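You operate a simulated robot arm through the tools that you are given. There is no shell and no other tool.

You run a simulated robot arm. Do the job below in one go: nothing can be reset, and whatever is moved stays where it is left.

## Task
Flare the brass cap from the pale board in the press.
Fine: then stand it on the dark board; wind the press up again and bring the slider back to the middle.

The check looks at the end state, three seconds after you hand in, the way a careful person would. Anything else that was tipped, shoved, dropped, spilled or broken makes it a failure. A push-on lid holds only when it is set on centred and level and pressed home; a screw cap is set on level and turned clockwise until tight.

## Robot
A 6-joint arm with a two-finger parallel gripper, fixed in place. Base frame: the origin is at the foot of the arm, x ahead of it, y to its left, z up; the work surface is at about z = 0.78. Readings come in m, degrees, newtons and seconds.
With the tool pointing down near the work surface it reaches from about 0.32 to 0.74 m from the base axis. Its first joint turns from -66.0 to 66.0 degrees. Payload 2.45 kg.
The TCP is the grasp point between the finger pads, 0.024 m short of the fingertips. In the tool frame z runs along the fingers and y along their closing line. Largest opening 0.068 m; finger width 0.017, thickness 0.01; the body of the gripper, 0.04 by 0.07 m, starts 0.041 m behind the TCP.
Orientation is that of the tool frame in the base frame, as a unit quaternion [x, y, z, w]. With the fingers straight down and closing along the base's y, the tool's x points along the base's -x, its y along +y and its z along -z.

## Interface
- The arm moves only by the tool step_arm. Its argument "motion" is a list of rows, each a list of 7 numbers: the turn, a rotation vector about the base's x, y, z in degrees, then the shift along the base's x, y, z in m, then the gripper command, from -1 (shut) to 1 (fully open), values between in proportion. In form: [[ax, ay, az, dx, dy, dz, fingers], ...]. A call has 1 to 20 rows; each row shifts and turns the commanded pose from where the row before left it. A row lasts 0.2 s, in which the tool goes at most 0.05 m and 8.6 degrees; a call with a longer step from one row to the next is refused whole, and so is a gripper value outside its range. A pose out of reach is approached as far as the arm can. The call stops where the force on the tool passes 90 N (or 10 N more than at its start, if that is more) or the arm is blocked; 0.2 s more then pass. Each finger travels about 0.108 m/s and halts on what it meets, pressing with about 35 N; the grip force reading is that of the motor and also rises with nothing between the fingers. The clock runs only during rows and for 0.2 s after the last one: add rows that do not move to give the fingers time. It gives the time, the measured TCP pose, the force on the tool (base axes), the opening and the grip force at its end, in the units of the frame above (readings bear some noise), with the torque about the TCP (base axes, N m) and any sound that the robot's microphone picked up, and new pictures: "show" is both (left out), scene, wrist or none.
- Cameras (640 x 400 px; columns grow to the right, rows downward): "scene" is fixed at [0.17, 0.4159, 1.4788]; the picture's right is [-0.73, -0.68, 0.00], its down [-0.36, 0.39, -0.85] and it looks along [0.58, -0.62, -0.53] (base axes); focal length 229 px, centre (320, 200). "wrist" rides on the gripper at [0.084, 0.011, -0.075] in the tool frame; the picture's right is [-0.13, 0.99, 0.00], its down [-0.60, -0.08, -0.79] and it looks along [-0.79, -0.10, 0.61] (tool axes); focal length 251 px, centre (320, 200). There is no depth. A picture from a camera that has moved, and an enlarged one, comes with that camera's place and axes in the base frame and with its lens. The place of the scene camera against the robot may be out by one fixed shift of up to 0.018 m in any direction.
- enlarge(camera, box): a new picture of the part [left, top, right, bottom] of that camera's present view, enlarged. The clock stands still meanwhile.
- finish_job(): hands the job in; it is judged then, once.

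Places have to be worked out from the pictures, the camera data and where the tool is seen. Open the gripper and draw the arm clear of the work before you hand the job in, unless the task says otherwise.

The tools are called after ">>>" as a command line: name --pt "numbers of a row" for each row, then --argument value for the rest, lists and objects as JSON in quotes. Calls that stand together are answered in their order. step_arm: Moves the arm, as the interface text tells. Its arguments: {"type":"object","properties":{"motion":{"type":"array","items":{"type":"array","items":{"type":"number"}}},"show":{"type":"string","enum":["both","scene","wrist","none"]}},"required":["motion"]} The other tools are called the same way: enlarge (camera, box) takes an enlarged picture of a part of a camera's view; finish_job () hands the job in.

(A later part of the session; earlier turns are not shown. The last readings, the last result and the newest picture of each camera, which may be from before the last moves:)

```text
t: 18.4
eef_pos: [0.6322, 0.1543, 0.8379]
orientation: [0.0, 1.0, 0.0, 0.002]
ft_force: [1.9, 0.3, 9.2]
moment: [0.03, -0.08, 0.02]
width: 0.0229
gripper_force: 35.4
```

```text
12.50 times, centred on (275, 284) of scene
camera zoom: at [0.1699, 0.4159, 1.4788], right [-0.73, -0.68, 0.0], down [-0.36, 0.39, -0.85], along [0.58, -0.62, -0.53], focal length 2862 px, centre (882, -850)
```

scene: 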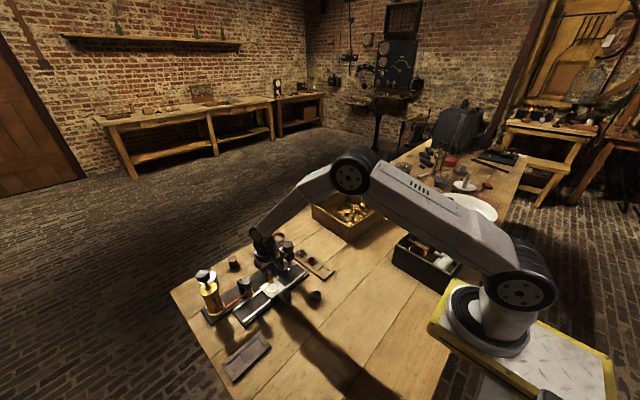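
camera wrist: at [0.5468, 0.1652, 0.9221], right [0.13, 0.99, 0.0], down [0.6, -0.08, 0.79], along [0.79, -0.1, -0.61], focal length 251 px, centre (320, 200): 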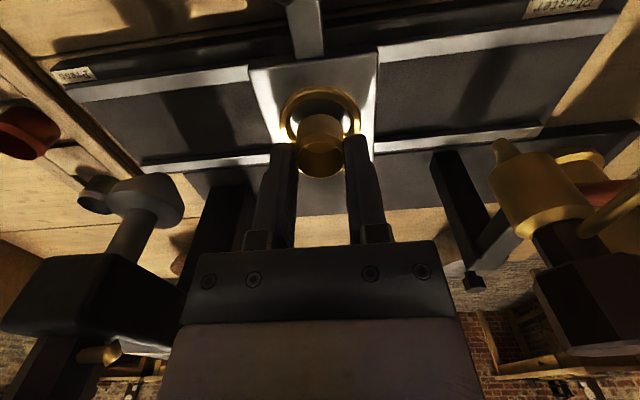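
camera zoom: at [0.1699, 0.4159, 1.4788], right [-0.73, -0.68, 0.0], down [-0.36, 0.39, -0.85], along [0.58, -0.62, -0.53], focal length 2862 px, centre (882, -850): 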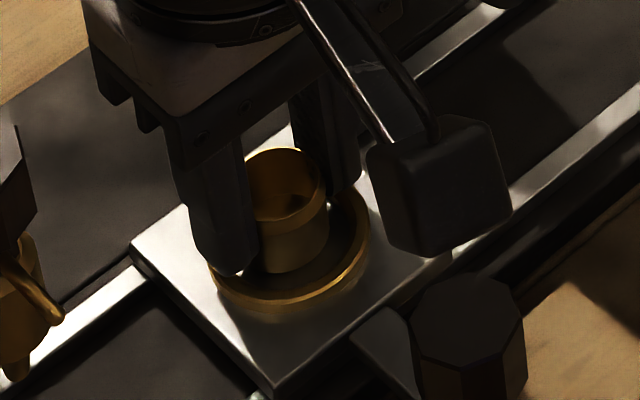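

There's about 9 N of contact. I zoom in to see whether the base is on the plate or a lug is on the ring.

>>> enlarge --camera "wrist" --box '[290, 85, 350, 155]'

>>> enlarge --camera "scene" --box '[265, 276, 289, 296]'

```text
5.71 times, centred on (320, 120) of wrist
camera zoom: at [0.5478, 0.1654, 0.913], right [0.13, 0.99, 0.0], down [0.6, -0.08, 0.79], along [0.79, -0.1, -0.61], focal length 1437 px, centre (320, 657)
```

zoom: 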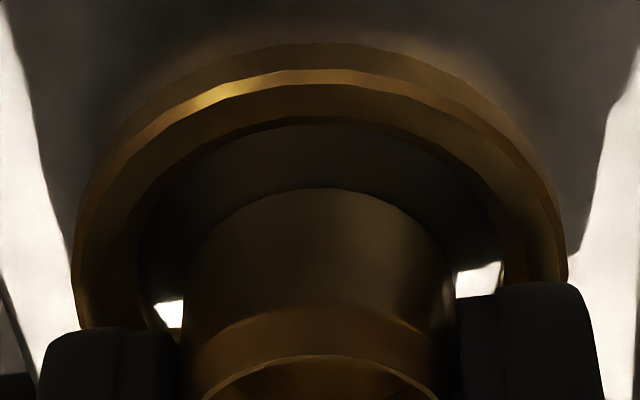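

```text
16.00 times, centred on (277, 286) of scene
camera zoom: at [0.1699, 0.4159, 1.4788], right [-0.73, -0.68, 0.0], down [-0.36, 0.39, -0.85], along [0.58, -0.62, -0.53], focal length 3664 px, centre (1008, -1176)
```

zoom: 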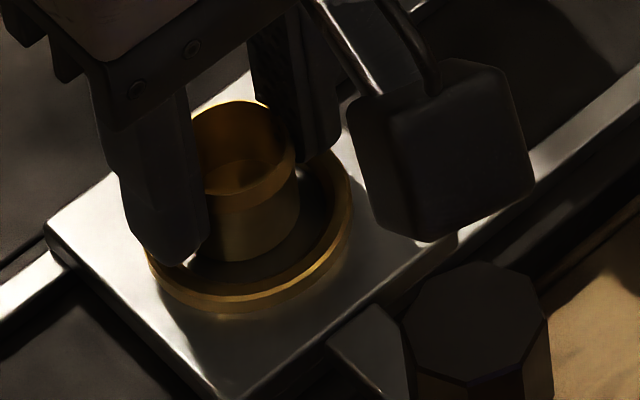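

The base seems down on the plate but about 2–3 mm forward of the ring's centre. I lift slightly, shift back, and set it down again.

>>> step_arm --pt "0 0 0 0 0 0.002 -0.6" --pt "0 0 0 -0.0025 0.0005 0 -0.6" --pt "0 0 0 0 0 -0.0015 -0.6" --pt "0 0 0 0 0 0 -0.6" --show "none"

>>> enlarge --camera "wrist" --box '[290, 85, 350, 155]'

```text
t: 19.4
eef_pos: [0.6294, 0.156, 0.8376]
orientation: [0.0, 1.0, 0.0, 0.001]
ft_force: [-0.3, 0.8, 2.8]
moment: [0.06, 0.02, 0.01]
width: 0.023
gripper_force: 34.8
```

```text
5.71 times, centred on (320, 120) of wrist
camera zoom: at [0.5449, 0.1662, 0.9133], right [0.13, 0.99, 0.0], down [0.6, -0.08, 0.79], along [0.79, -0.1, -0.61], focal length 1437 px, centre (320, 657)
```

zoom: 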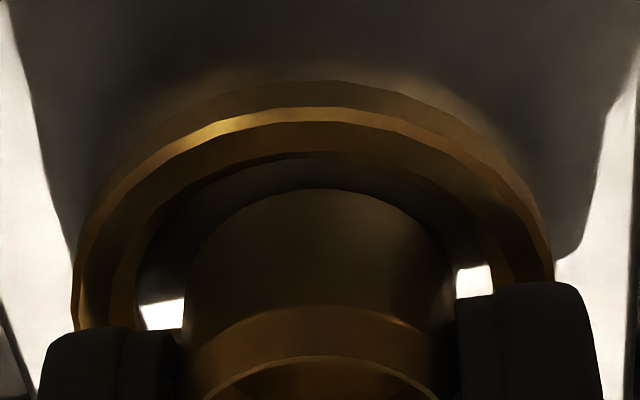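

Now it's centred within a millimetre. I open the fingers and rise straight up.

>>> step_arm --pt "0 0 0 0 0 0 -0.2" --pt "0 0 0 0 0 0 0.3" --pt "0 0 0 0 0 0 0.6" --pt "0 0 0 0 0 0 0.6" --pt "0 0 0 0 0 0.02 0.6" --pt "0 0 0 0 0 0.04 0.6" --pt "0 0 0 0 0 0.04 0.6" --pt "0 0 0 0 0 0 0.6"

>>> enlarge --camera "wrist" --box '[260, 20, 380, 100]'

>>> enlarge --camera "scene" --box '[245, 260, 305, 305]'

```text
t: 21.2
eef_pos: [0.6295, 0.1546, 0.9385]
orientation: [0.0, 1.0, 0.001, -0.001]
ft_force: [0.3, -0.6, 0.0]
moment: [0.01, 0.02, 0.01]
width: 0.0542
gripper_force: 0.1
camera wrist: at [0.5451, 0.1653, 1.0139], right [0.13, 0.99, 0.0], down [0.6, -0.08, 0.79], along [0.79, -0.1, -0.61], focal length 251 px, centre (320, 200)
```

scene: 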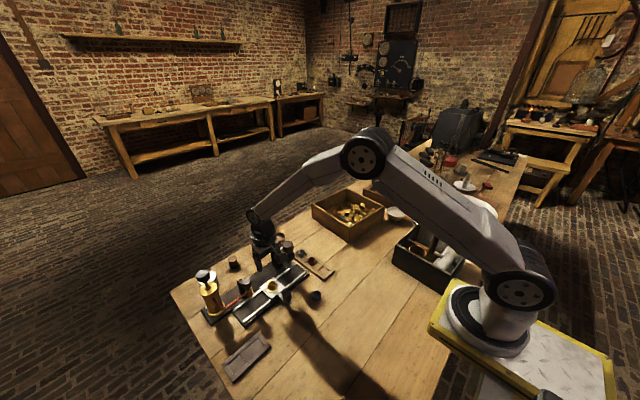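
wrist: 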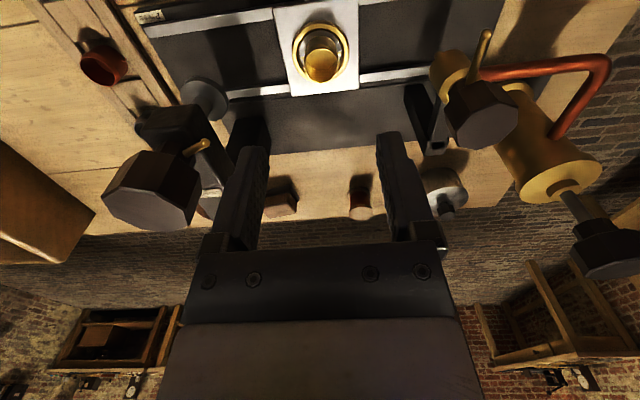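

```text
5.00 times, centred on (320, 60) of wrist
camera zoom: at [0.5451, 0.1653, 1.0139], right [0.13, 0.99, 0.0], down [0.6, -0.08, 0.79], along [0.79, -0.1, -0.61], focal length 1257 px, centre (320, 900)
```

zoom: 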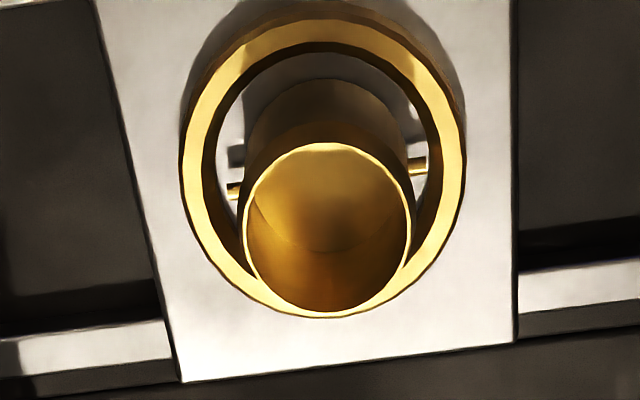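

```text
8.89 times, centred on (275, 282) of scene
camera zoom: at [0.17, 0.4159, 1.4788], right [-0.73, -0.68, 0.0], down [-0.36, 0.39, -0.85], along [0.58, -0.62, -0.53], focal length 2036 px, centre (720, -533)
```

zoom: 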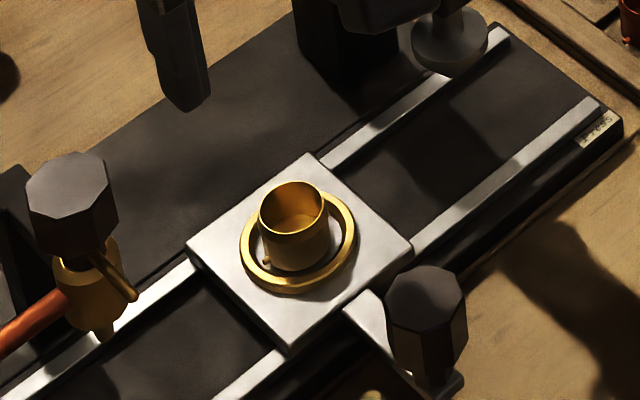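

The cap sits upright and centred in the ring. Next I hover over the slider handle, an octagonal knob near (0.556, 0.156).

>>> step_arm --pt "0 0 0 -0.02 0 0.01 1" --pt "0 0 0 -0.03 0 0 1" --pt "0 0 0 -0.0235 0 -0.02 1" --pt "0 0 0 0 0 -0.02 1" --pt "0 0 0 0 0 0 1"

>>> enlarge --camera "wrist" --box '[220, 20, 420, 180]'

```text
t: 22.4
eef_pos: [0.5553, 0.1552, 0.9069]
orientation: [0.0, 1.0, 0.0, 0.0]
ft_force: [0.2, 0.7, 0.3]
moment: [0.0, -0.02, -0.02]
width: 0.0681
gripper_force: 0.1
camera wrist: at [0.4704, 0.1671, 0.9819], right [0.13, 0.99, 0.0], down [0.6, -0.08, 0.79], along [0.79, -0.1, -0.61], focal length 251 px, centre (320, 200)
```

scene: 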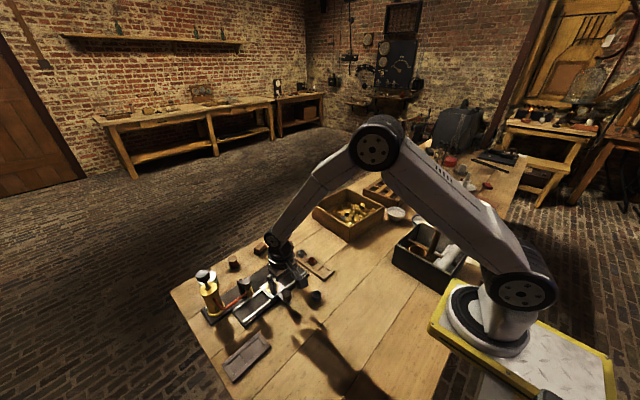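
wrist: 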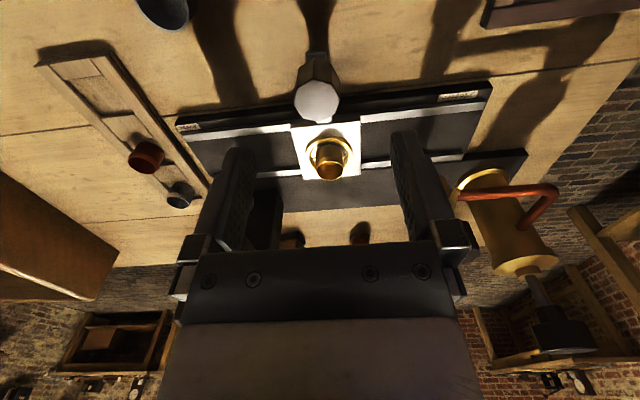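

```text
2.50 times, centred on (320, 100) of wrist
camera zoom: at [0.4704, 0.1671, 0.9819], right [0.13, 0.99, 0.0], down [0.6, -0.08, 0.79], along [0.79, -0.1, -0.61], focal length 629 px, centre (320, 450)
```

zoom: 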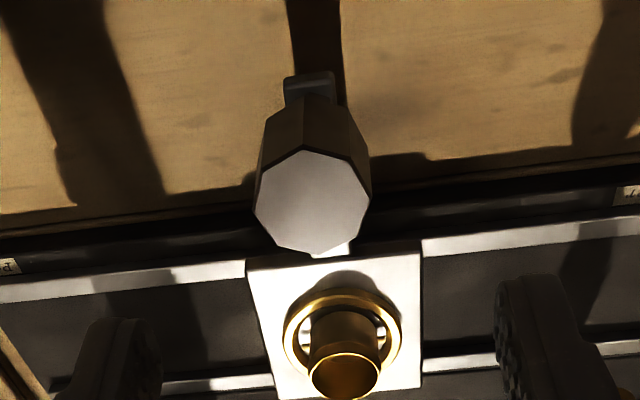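

The handle knob is about 27 mm across, centred near (0.553, 0.154). I lower around it and cage it loosely (opening ~34 mm) to push rather than clamp.

>>> step_arm --pt "0 0 0 -0.001 -0.002 -0.02 1" --pt "0 0 0 0 0 -0.025 1" --pt "0 0 0 0 0 -0.016 1" --pt "0 0 0 0 0 0 0.5" --pt "0 0 0 0 0 0 -0.05" --pt "0 0 0 0 0 0 -0.05"

>>> enlarge --camera "wrist" --box '[220, 80, 420, 240]'

>>> enlarge --camera "scene" --box '[240, 240, 330, 320]'

```text
t: 23.8
eef_pos: [0.5537, 0.1528, 0.847]
orientation: [0.0, 1.0, 0.0, 0.0]
ft_force: [0.2, 0.1, -0.8]
moment: [0.01, -0.01, 0.03]
width: 0.0322
gripper_force: 0.1
camera wrist: at [0.4697, 0.1639, 0.9214], right [0.13, 0.99, 0.0], down [0.6, -0.08, 0.79], along [0.79, -0.1, -0.61], focal length 251 px, centre (320, 200)
```

scene: 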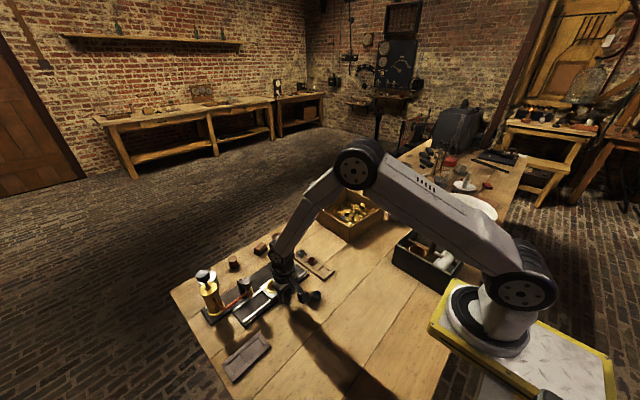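
wrist: 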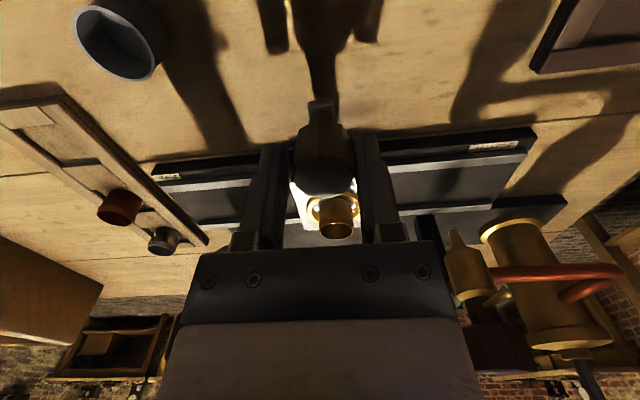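

```text
2.50 times, centred on (320, 160) of wrist
camera zoom: at [0.4697, 0.1639, 0.9214], right [0.13, 0.99, 0.0], down [0.6, -0.08, 0.79], along [0.79, -0.1, -0.61], focal length 629 px, centre (320, 300)
```

zoom: 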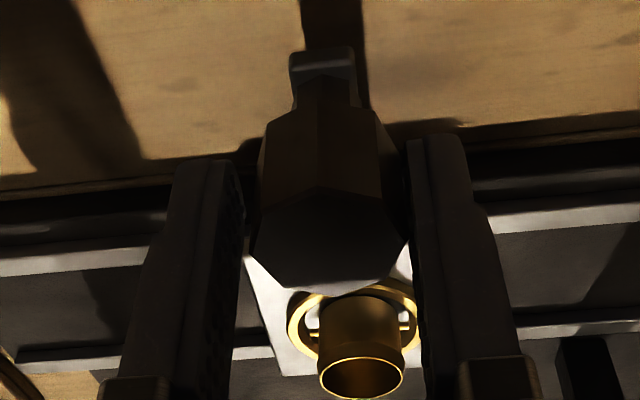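

```text
5.00 times, centred on (285, 280) of scene
camera zoom: at [0.17, 0.4159, 1.4788], right [-0.73, -0.68, 0.0], down [-0.36, 0.39, -0.85], along [0.58, -0.62, -0.53], focal length 1145 px, centre (495, -200)
```

zoom: 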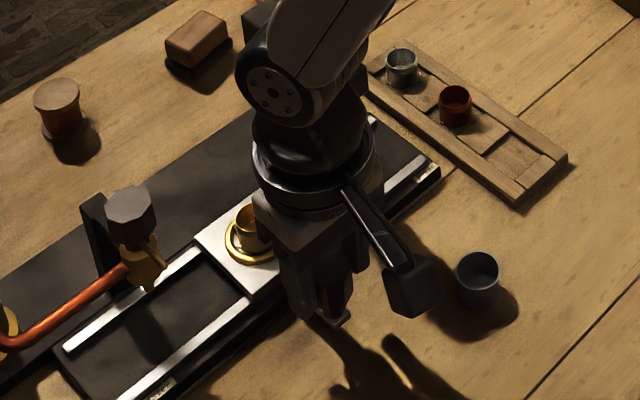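

The knob is caged. I slide gently toward the press (-y), slowly so the cap doesn't tip.

>>> step_arm --pt "0 0 0 0 -0.003 0 -0.05" --pt "0 0 0 0 -0.006 0 -0.05" --pt "0 0 0 0 -0.006 0 -0.05" --pt "0 0 0 0 -0.006 0 -0.05" --pt "0 0 0 0 -0.006 0 -0.05" --pt "0 0 0 0 -0.006 0 -0.05" --pt "0 0 0 0 -0.006 0 -0.05" --pt "0 0 0 0 -0.006 0 -0.05" --pt "0 0 0 0 -0.006 0 -0.05" --pt "0 0 0 0 -0.006 0 -0.05" --pt "0 0 0 0 0 0 -0.05"

>>> enlarge --camera "wrist" --box '[200, 80, 440, 240]'

>>> enlarge --camera "scene" --box '[240, 240, 330, 320]'

```text
t: 26.2
eef_pos: [0.5544, 0.0954, 0.8485]
orientation: [-0.001, 1.0, -0.001, 0.0]
ft_force: [-0.5, 0.5, 0.1]
moment: [0.01, 0.01, 0.03]
width: 0.0329
gripper_force: 0.1
camera wrist: at [0.4703, 0.1063, 0.9227], right [0.13, 0.99, 0.0], down [0.6, -0.08, 0.79], along [0.79, -0.1, -0.61], focal length 251 px, centre (320, 200)
```

scene: 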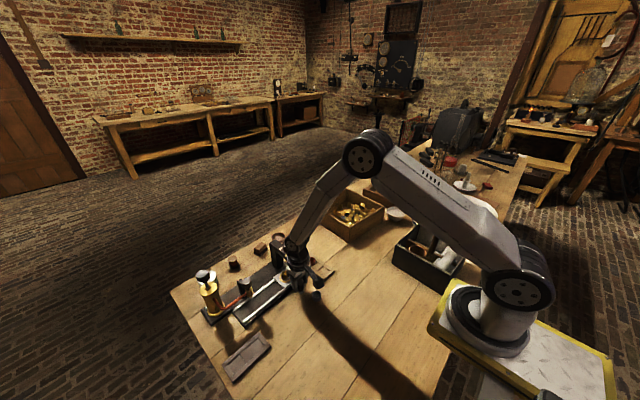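
wrist: 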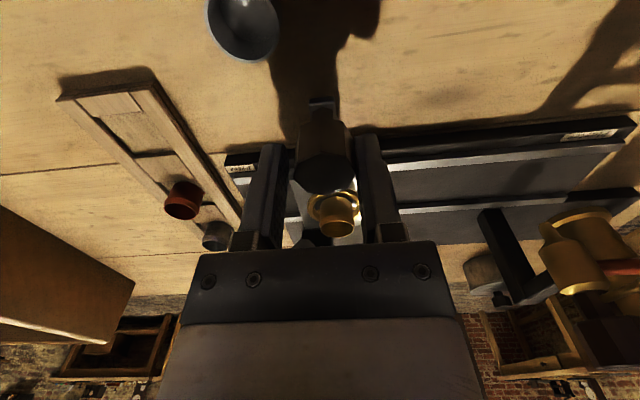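

```text
2.50 times, centred on (320, 160) of wrist
camera zoom: at [0.4703, 0.1063, 0.9227], right [0.13, 0.99, 0.0], down [0.6, -0.08, 0.79], along [0.79, -0.1, -0.61], focal length 629 px, centre (320, 300)
```

zoom: 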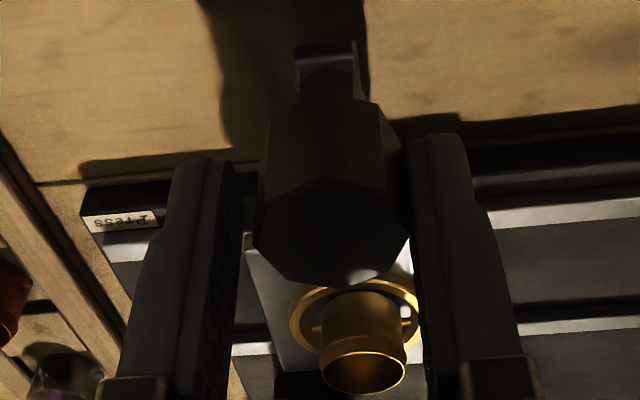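

```text
5.00 times, centred on (285, 280) of scene
camera zoom: at [0.17, 0.4159, 1.4788], right [-0.73, -0.68, 0.0], down [-0.36, 0.39, -0.85], along [0.58, -0.62, -0.53], focal length 1145 px, centre (495, -200)
```

zoom: 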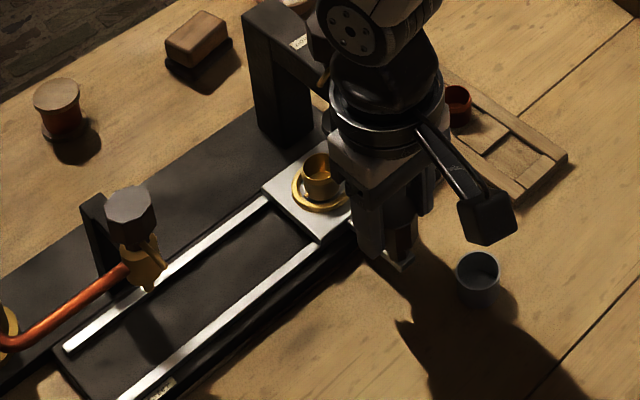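

The slider has moved about 57 mm with negligible force. I continue in small steps toward the press stop.

>>> step_arm --pt "0 0 0 0 -0.004 0 -0.05" --pt "0 0 0 0 -0.004 0 -0.05" --pt "0 0 0 0 -0.004 0 -0.05" --pt "0 0 0 0 -0.003 0 -0.05" --pt "0 0 0 0 0 0 -0.05"

>>> enlarge --camera "wrist" --box '[200, 80, 440, 240]'

>>> enlarge --camera "scene" --box '[250, 230, 330, 300]'

```text
t: 27.4
eef_pos: [0.5554, 0.0821, 0.8478]
orientation: [-0.001, 1.0, 0.0, 0.001]
ft_force: [0.6, 0.8, 0.0]
moment: [0.02, -0.03, -0.03]
width: 0.033
gripper_force: 0.1
camera wrist: at [0.4707, 0.0921, 0.923], right [0.13, 0.99, 0.0], down [0.6, -0.08, 0.79], along [0.79, -0.1, -0.61], focal length 251 px, centre (320, 200)
```

scene: 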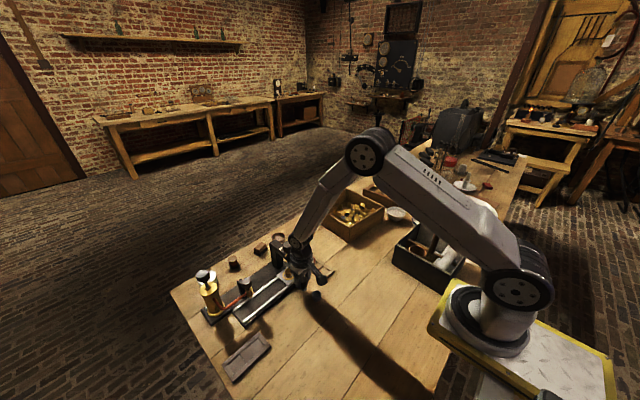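
wrist: 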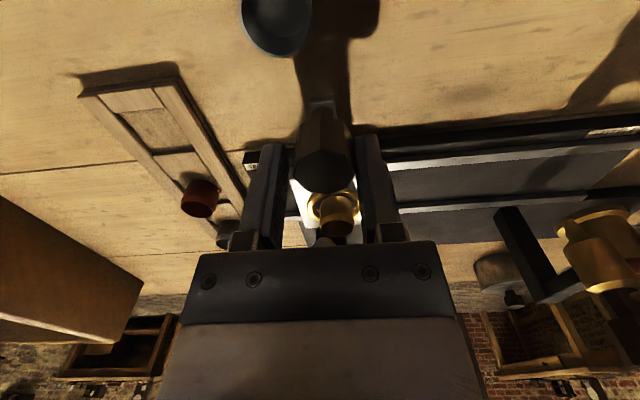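

```text
2.50 times, centred on (320, 160) of wrist
camera zoom: at [0.4707, 0.0921, 0.923], right [0.13, 0.99, 0.0], down [0.6, -0.08, 0.79], along [0.79, -0.1, -0.61], focal length 629 px, centre (320, 300)
```

zoom: 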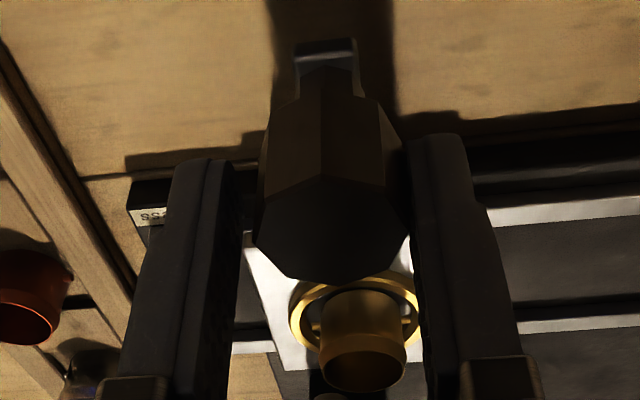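

```text
5.71 times, centred on (290, 265) of scene
camera zoom: at [0.17, 0.4159, 1.4788], right [-0.73, -0.68, 0.0], down [-0.36, 0.39, -0.85], along [0.58, -0.62, -0.53], focal length 1309 px, centre (491, -171)
```

zoom: 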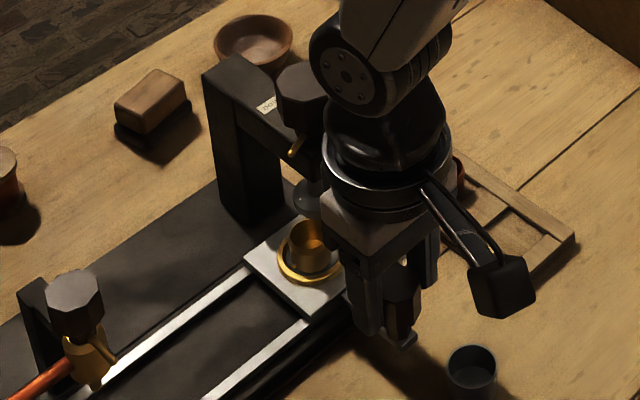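

No resistance yet; I keep nudging a few millimetres at a time.

>>> step_arm --pt "0 0 0 0 -0.003 0 -0.05" --pt "0 0 0 0 -0.002 0 -0.05" --pt "0 0 0 0 0 0 -0.05" --show "wrist"

>>> enlarge --camera "wrist" --box '[260, 180, 400, 260]'

>>> enlarge --camera "scene" --box '[280, 240, 320, 290]'

```text
t: 28.2
eef_pos: [0.5553, 0.0762, 0.8483]
orientation: [0.0, 1.0, 0.0, -0.001]
ft_force: [-0.2, 0.5, -0.1]
moment: [-0.02, -0.04, -0.03]
width: 0.0328
gripper_force: 0.5
camera wrist: at [0.4702, 0.087, 0.9234], right [0.13, 0.99, 0.0], down [0.6, -0.08, 0.79], along [0.79, -0.1, -0.61], focal length 251 px, centre (320, 200)
```

wrist: 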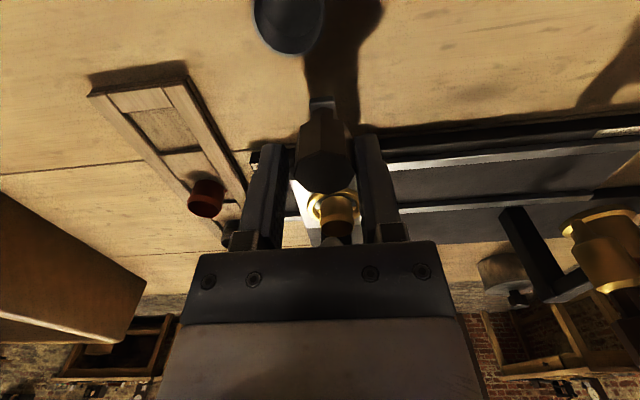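

```text
4.57 times, centred on (330, 220) of wrist
camera zoom: at [0.4702, 0.087, 0.9234], right [0.13, 0.99, 0.0], down [0.6, -0.08, 0.79], along [0.79, -0.1, -0.61], focal length 1149 px, centre (274, 109)
```

zoom: 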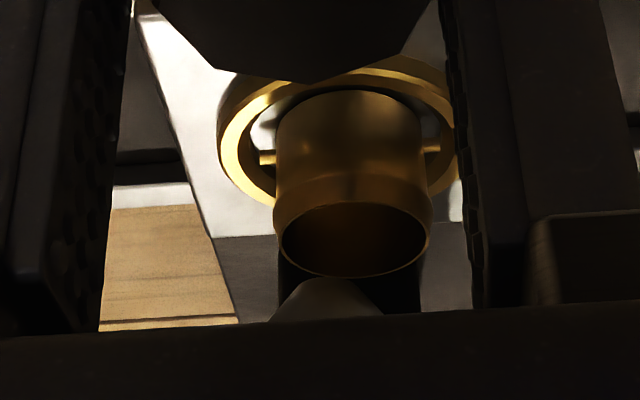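

```text
8.00 times, centred on (300, 265) of scene
camera zoom: at [0.17, 0.4159, 1.4788], right [-0.73, -0.68, 0.0], down [-0.36, 0.39, -0.85], along [0.58, -0.62, -0.53], focal length 1832 px, centre (480, -320)
```

zoom: 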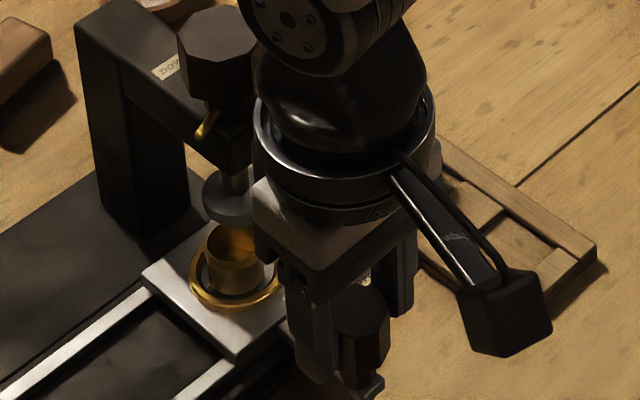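

The ram cone is now just beyond the cap. I continue toward the stop in 2 mm steps.

>>> step_arm --pt "0 0 0 0 -0.002 0 -0.05" --pt "0 0 0 0 -0.002 0 -0.05" --pt "0 0 0 0 0 0 -0.05" --show "none"

>>> enlarge --camera "wrist" --box '[260, 180, 400, 260]'

>>> enlarge --camera "scene" --box '[280, 240, 320, 290]'

```text
t: 29.0
eef_pos: [0.5549, 0.0715, 0.847]
orientation: [0.0, 1.0, 0.0, 0.0]
ft_force: [0.7, 1.7, -0.1]
moment: [0.01, -0.01, -0.05]
width: 0.0331
gripper_force: 0.6
```

```text
4.57 times, centred on (330, 220) of wrist
camera zoom: at [0.47, 0.083, 0.9227], right [0.13, 0.99, 0.0], down [0.6, -0.08, 0.79], along [0.79, -0.1, -0.61], focal length 1149 px, centre (274, 109)
```

zoom: 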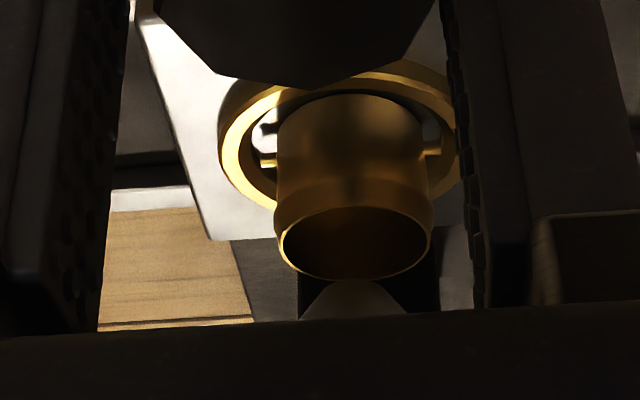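

```text
8.00 times, centred on (300, 265) of scene
camera zoom: at [0.17, 0.416, 1.4788], right [-0.73, -0.68, 0.0], down [-0.36, 0.39, -0.85], along [0.58, -0.62, -0.53], focal length 1832 px, centre (480, -320)
```

zoom: 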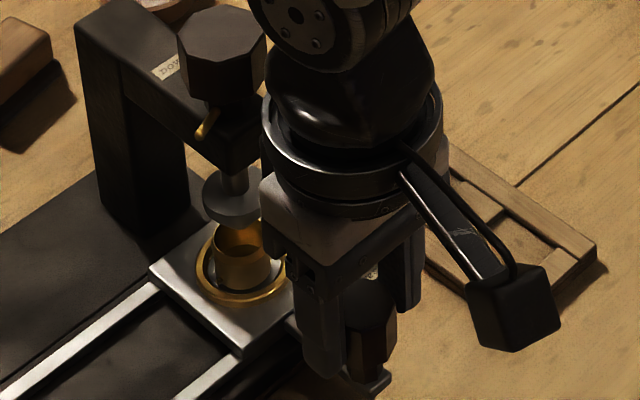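

The cap is nearly under the cone, with about 1 mm to go. I push a bit more to feel for the stop.

>>> step_arm --pt "0 0 0 0 -0.001 0 -0.05" --pt "0 0 0 0 -0.001 0 -0.05" --pt "0 0 0 0 0 0 -0.05" --show "none"

>>> enlarge --camera "wrist" --box '[260, 180, 400, 260]'

>>> enlarge --camera "scene" --box '[280, 240, 320, 290]'

```text
t: 29.8
eef_pos: [0.554, 0.0719, 0.8471]
orientation: [0.0, 1.0, 0.0, 0.002]
ft_force: [1.8, 5.8, 0.6]
moment: [0.01, -0.04, -0.06]
width: 0.0367
gripper_force: 2.6
```

```text
4.57 times, centred on (330, 220) of wrist
camera zoom: at [0.4694, 0.0811, 0.9225], right [0.13, 0.99, 0.0], down [0.6, -0.08, 0.79], along [0.79, -0.1, -0.61], focal length 1149 px, centre (274, 109)
```

zoom: 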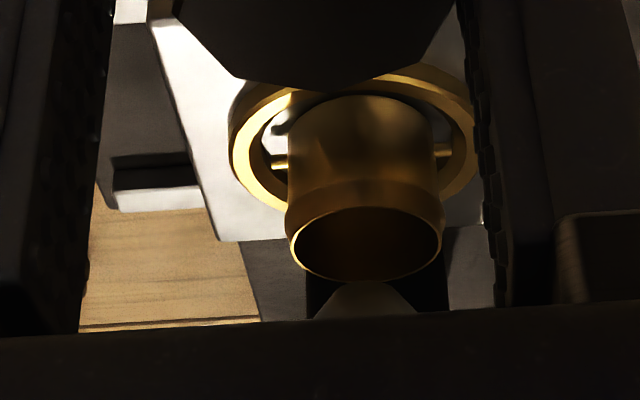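

```text
8.00 times, centred on (300, 265) of scene
camera zoom: at [0.1701, 0.4161, 1.4787], right [-0.73, -0.68, 0.0], down [-0.36, 0.39, -0.85], along [0.58, -0.62, -0.53], focal length 1832 px, centre (480, -320)
```

zoom: 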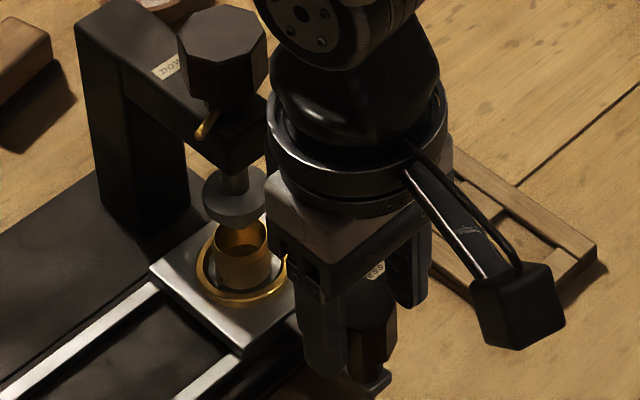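

The stop is reached (force 5.8 N), and cap and cone line up. I back off 2.5 mm, open, and rise to look at the press knob.

>>> step_arm --pt "0 0 0 0 0.0025 0 -0.05" --pt "0 0 0 0 0 0 0.5" --pt "0 0 0 0 0 0 1" --pt "0 0 0 0 0 0 1" --pt "0 0 0 0 0 0.03 1" --pt "0 0 0 0 0 0.045 1" --pt "0 0 0 0 0 0.045 1" --pt "0 0 0 0 0 0.045 1" --pt "0 0 0 0 0 0.03 1" --pt "0 0 0 0 0 0 1"

>>> enlarge --camera "wrist" --box '[220, 40, 420, 200]'

>>> enlarge --camera "scene" --box '[265, 230, 325, 290]'

```text
t: 32.0
eef_pos: [0.5539, 0.0737, 1.0416]
orientation: [-0.001, 1.0, 0.0, -0.001]
ft_force: [0.2, 0.3, -0.3]
moment: [-0.02, -0.01, -0.03]
width: 0.0679
gripper_force: 0.1
camera wrist: at [0.47, 0.0846, 1.1169], right [0.13, 0.99, 0.0], down [0.6, -0.08, 0.79], along [0.79, -0.1, -0.61], focal length 251 px, centre (320, 200)
```

scene: 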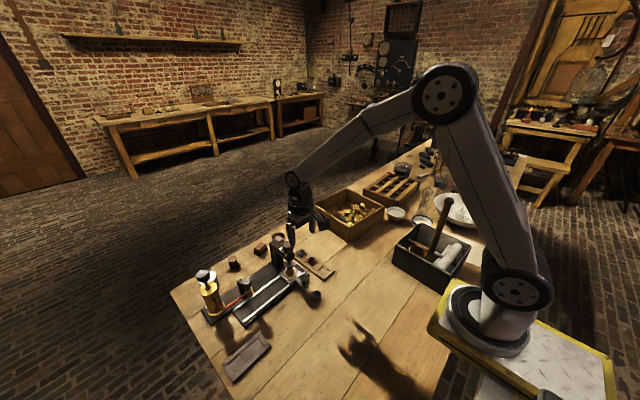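
wrist: 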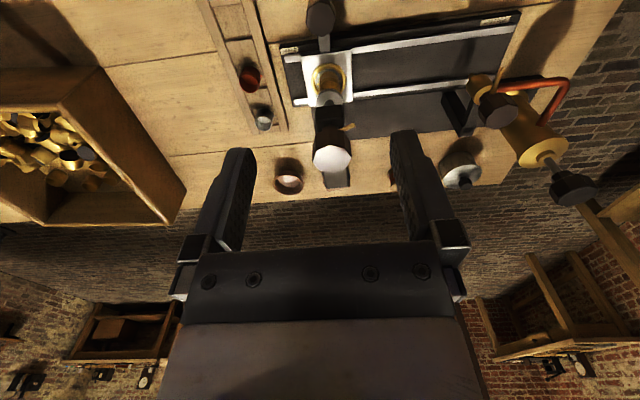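

```text
2.50 times, centred on (320, 120) of wrist
camera zoom: at [0.47, 0.0846, 1.1169], right [0.13, 0.99, 0.0], down [0.6, -0.08, 0.79], along [0.79, -0.1, -0.61], focal length 629 px, centre (320, 400)
```

zoom: 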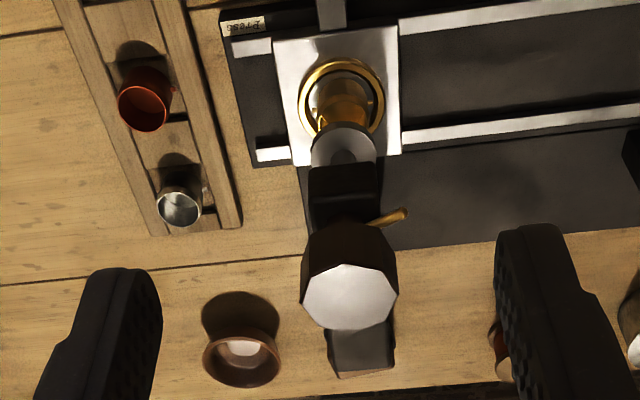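

```text
6.67 times, centred on (295, 260) of scene
camera zoom: at [0.17, 0.4159, 1.4788], right [-0.73, -0.68, 0.0], down [-0.36, 0.39, -0.85], along [0.58, -0.62, -0.53], focal length 1527 px, centre (487, -200)
```

zoom: 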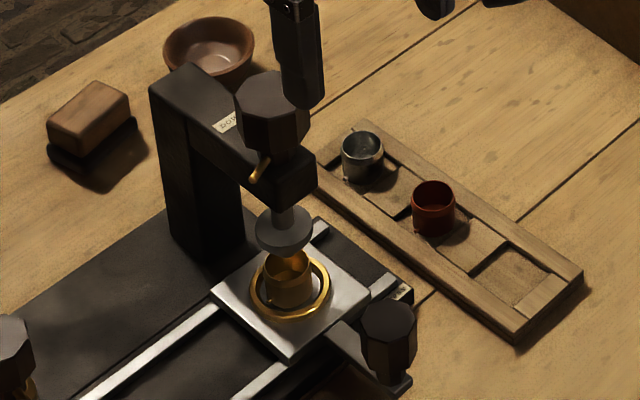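

The cap is under the cone and the cone is centred on it. I zoom on the press knob to get its flats' orientation.

>>> enlarge --camera "wrist" --box '[305, 110, 355, 180]'

>>> enlarge --camera "scene" --box '[275, 235, 305, 265]'

```text
5.71 times, centred on (330, 145) of wrist
camera zoom: at [0.47, 0.0846, 1.1169], right [0.13, 0.99, 0.0], down [0.6, -0.08, 0.79], along [0.79, -0.1, -0.61], focal length 1437 px, centre (263, 514)
```

zoom: 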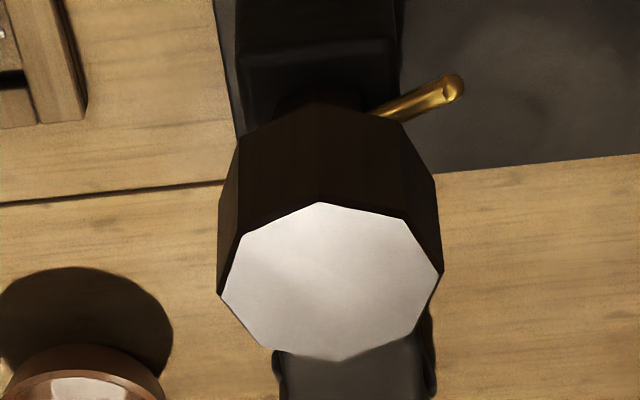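

```text
13.33 times, centred on (290, 250) of scene
camera zoom: at [0.17, 0.4159, 1.4788], right [-0.73, -0.68, 0.0], down [-0.36, 0.39, -0.85], along [0.58, -0.62, -0.53], focal length 3053 px, centre (720, -467)
```

zoom: 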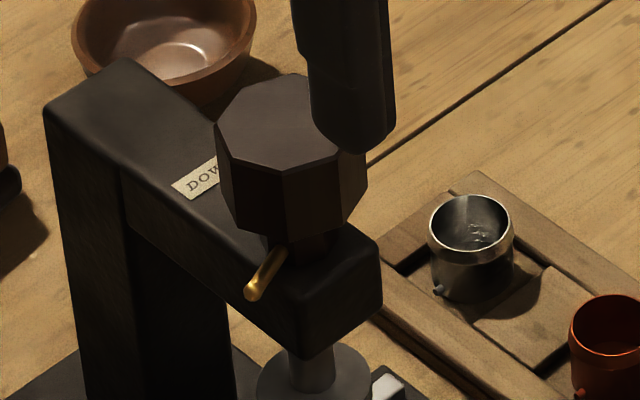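

Knob centre is about (0.636, 0.075), top z≈0.943, bottom ≈0.918, 33 mm across flats. The flats face 22.5° off the axes, so I go above it with the gripper yawed +22.5°.

>>> step_arm --pt "0 0 7.5 0.028 0.0005 0 1" --pt "0 0 7.5 0.028 0.0005 0 1" --pt "0 0 7.5 0.0265 0 0 1" --pt "0 0 0 0 0 -0.03 1" --pt "0 0 0 0 0 0 1"

>>> enlarge --camera "wrist" --box '[240, 40, 400, 180]'

```text
t: 33.2
eef_pos: [0.638, 0.0753, 1.0132]
orientation: [-0.196, 0.981, 0.0, 0.0]
ft_force: [-0.1, 0.0, -0.7]
moment: [0.0, -0.01, 0.02]
width: 0.068
gripper_force: 0.0
camera wrist: at [0.5558, 0.052, 1.0875], right [-0.26, 0.97, 0.0], down [0.59, 0.16, 0.79], along [0.77, 0.21, -0.61], focal length 251 px, centre (320, 200)
```

scene: 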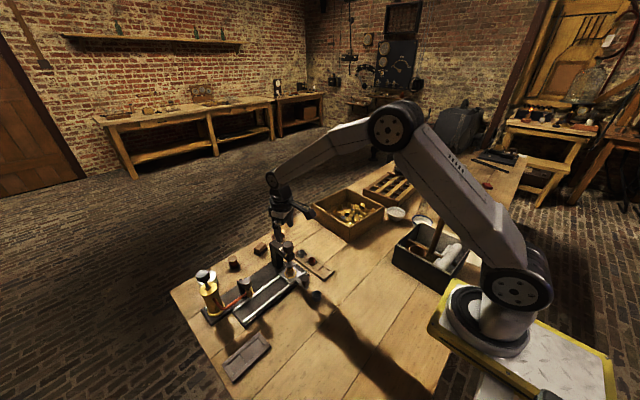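
wrist: 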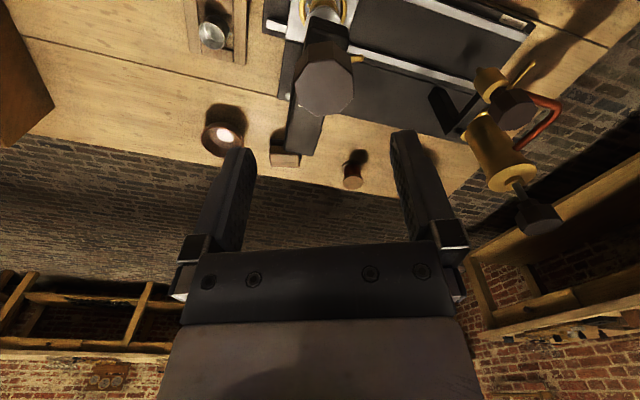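

```text
2.86 times, centred on (320, 110) of wrist
camera zoom: at [0.5558, 0.052, 1.0875], right [-0.26, 0.97, 0.0], down [0.59, 0.16, 0.79], along [0.77, 0.21, -0.61], focal length 718 px, centre (320, 457)
```

zoom: 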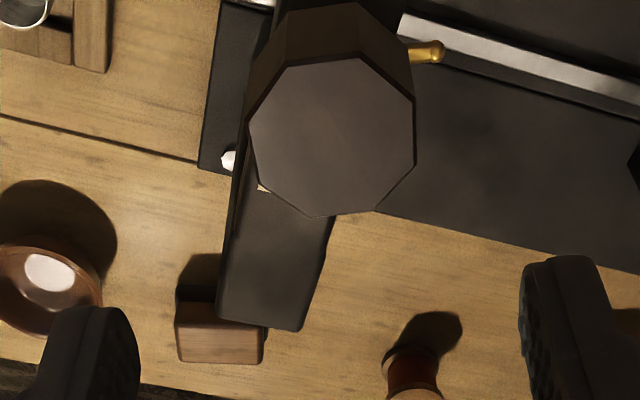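

Triangulating the two views puts the knob top at about (0.629, 0.0755), z≈0.950; the flats line up with the fingers. I shift back 8 mm and go down to just above it for another check.

>>> step_arm --pt "0 0 0 -0.008 0.0005 -0.01 1" --pt "0 0 0 0 0 -0.015 1" --pt "0 0 0 0 0 0 1" --show "wrist"

>>> enlarge --camera "wrist" --box '[240, 60, 400, 200]'

>>> enlarge --camera "scene" --box '[265, 220, 315, 270]'

```text
t: 34.0
eef_pos: [0.6311, 0.0753, 0.9862]
orientation: [-0.196, 0.981, 0.0, 0.0]
ft_force: [-0.6, -0.4, 0.1]
moment: [0.0, -0.01, -0.03]
width: 0.0681
gripper_force: 0.1
camera wrist: at [0.5479, 0.0521, 1.0617], right [-0.26, 0.97, 0.0], down [0.59, 0.16, 0.79], along [0.77, 0.21, -0.61], focal length 251 px, centre (320, 200)
```

wrist: 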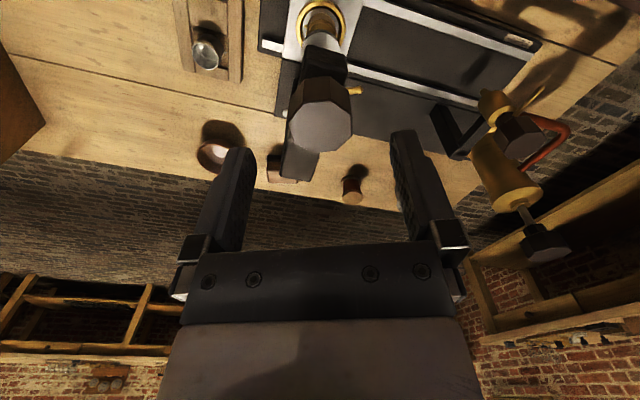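

```text
2.86 times, centred on (320, 130) of wrist
camera zoom: at [0.5479, 0.0521, 1.0617], right [-0.26, 0.97, 0.0], down [0.59, 0.16, 0.79], along [0.77, 0.21, -0.61], focal length 718 px, centre (320, 400)
```

zoom: 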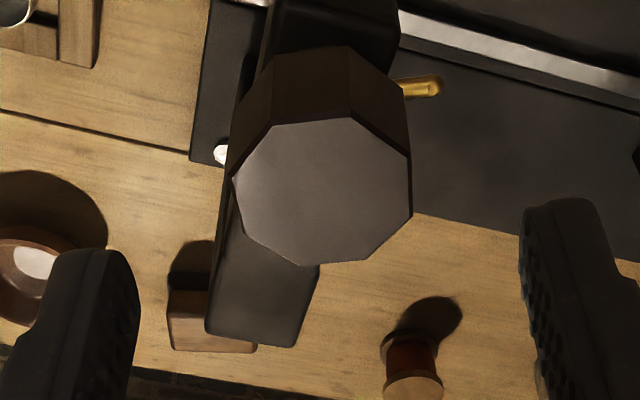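

```text
8.00 times, centred on (290, 245) of scene
camera zoom: at [0.17, 0.4159, 1.4788], right [-0.73, -0.68, 0.0], down [-0.36, 0.39, -0.85], along [0.58, -0.62, -0.53], focal length 1832 px, centre (560, -160)
```

zoom: 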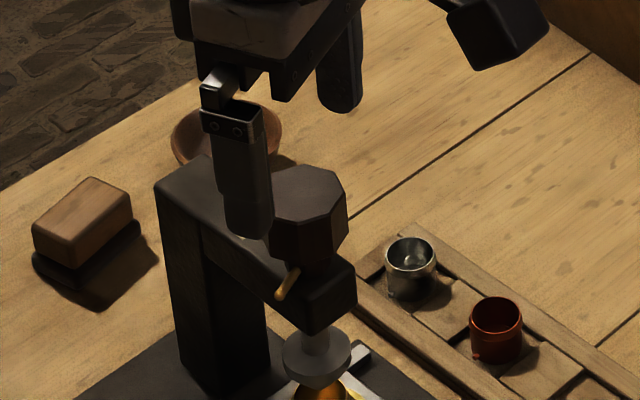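

The knob is centred between the fingers; top z≈0.947. I descend to TCP z≈0.954 (tips ~0.930, above the pointer) and close on the flats.

>>> step_arm --pt "0 0 0 -0.001 0 -0.016 1" --pt "0 0 0 0 0 -0.016 1" --pt "0 0 0 0 0 0 1" --pt "0 0 0 0 0 0 0.4" --pt "0 0 0 0 0 0 -0.1" --pt "0 0 0 0 0 0 -0.3" --pt "0 0 0 0 0 0 -0.3"

>>> enlarge --camera "wrist" --box '[240, 80, 400, 220]'

>>> enlarge --camera "scene" --box '[265, 230, 315, 280]'

```text
t: 35.6
eef_pos: [0.6301, 0.0751, 0.9549]
orientation: [-0.195, 0.981, 0.001, 0.0]
ft_force: [5.0, -7.4, -4.7]
moment: [0.35, -0.15, 0.01]
width: 0.0357
gripper_force: 45.0
camera wrist: at [0.5477, 0.0526, 1.0296], right [-0.26, 0.97, 0.0], down [0.59, 0.16, 0.79], along [0.77, 0.21, -0.61], focal length 251 px, centre (320, 200)
```

scene: 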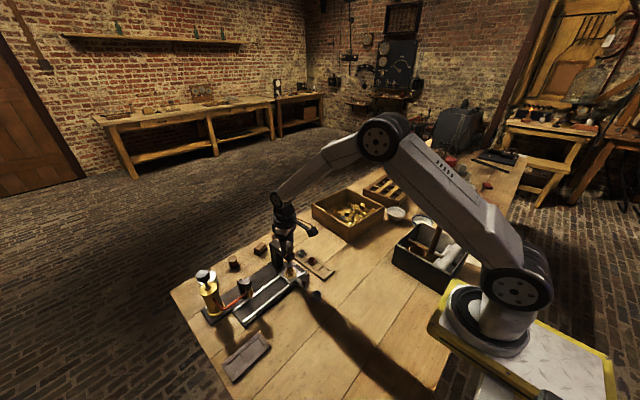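
wrist: 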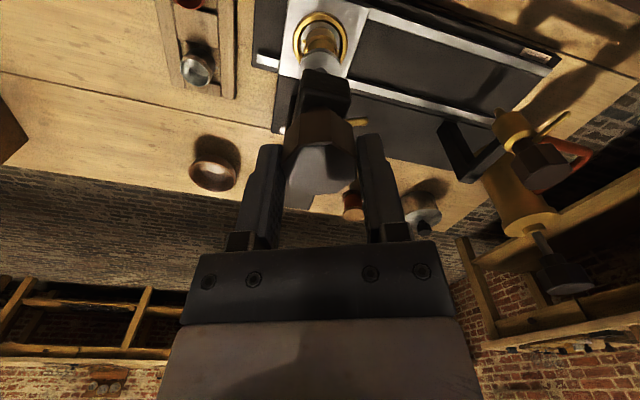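

```text
2.86 times, centred on (320, 150) of wrist
camera zoom: at [0.5477, 0.0526, 1.0296], right [-0.26, 0.97, 0.0], down [0.59, 0.16, 0.79], along [0.77, 0.21, -0.61], focal length 718 px, centre (320, 343)
```

zoom: 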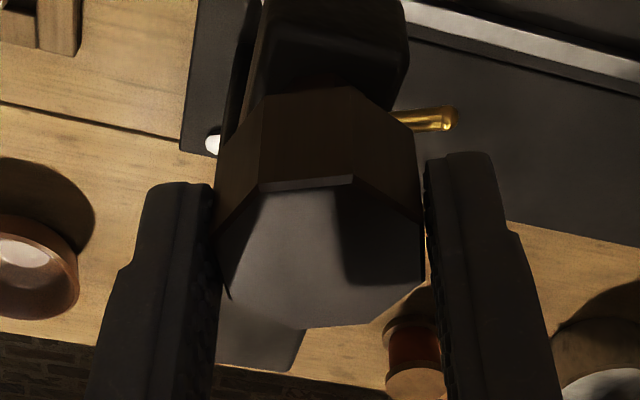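

```text
8.00 times, centred on (290, 255) of scene
camera zoom: at [0.1703, 0.4157, 1.4788], right [-0.73, -0.68, 0.0], down [-0.36, 0.39, -0.85], along [0.58, -0.62, -0.53], focal length 1832 px, centre (560, -240)
```

zoom: 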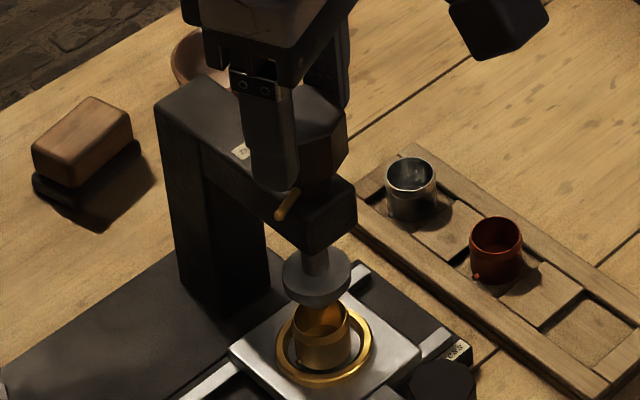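

The left finger touches first, with ~9 N sideways. I shift ~1 mm toward it and close fully.

>>> step_arm --pt "0 0 0 0.0004 -0.0009 0 -0.4" --pt "0 0 0 0 0 0 -0.6" --pt "0 0 0 0 0 0 -0.6" --show "none"

>>> enlarge --camera "wrist" --box '[240, 80, 400, 220]'

```text
t: 36.4
eef_pos: [0.6304, 0.075, 0.9541]
orientation: [-0.196, 0.981, 0.0, 0.001]
ft_force: [9.3, 7.0, -9.8]
moment: [-0.51, -0.27, -0.02]
width: 0.0355
gripper_force: 44.8
```

```text
2.86 times, centred on (320, 150) of wrist
camera zoom: at [0.5476, 0.0525, 1.0296], right [-0.26, 0.97, 0.0], down [0.59, 0.16, 0.79], along [0.77, 0.21, -0.61], focal length 718 px, centre (320, 343)
```

zoom: 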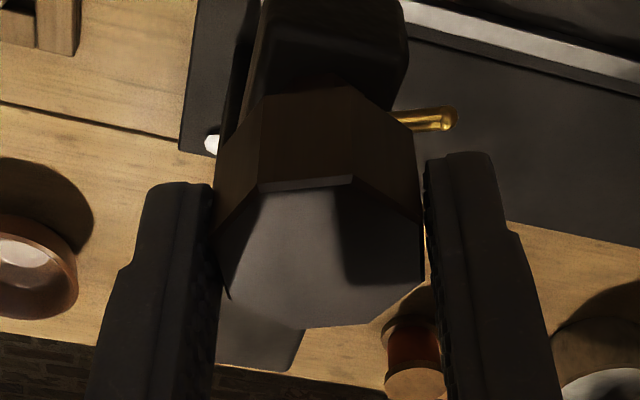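

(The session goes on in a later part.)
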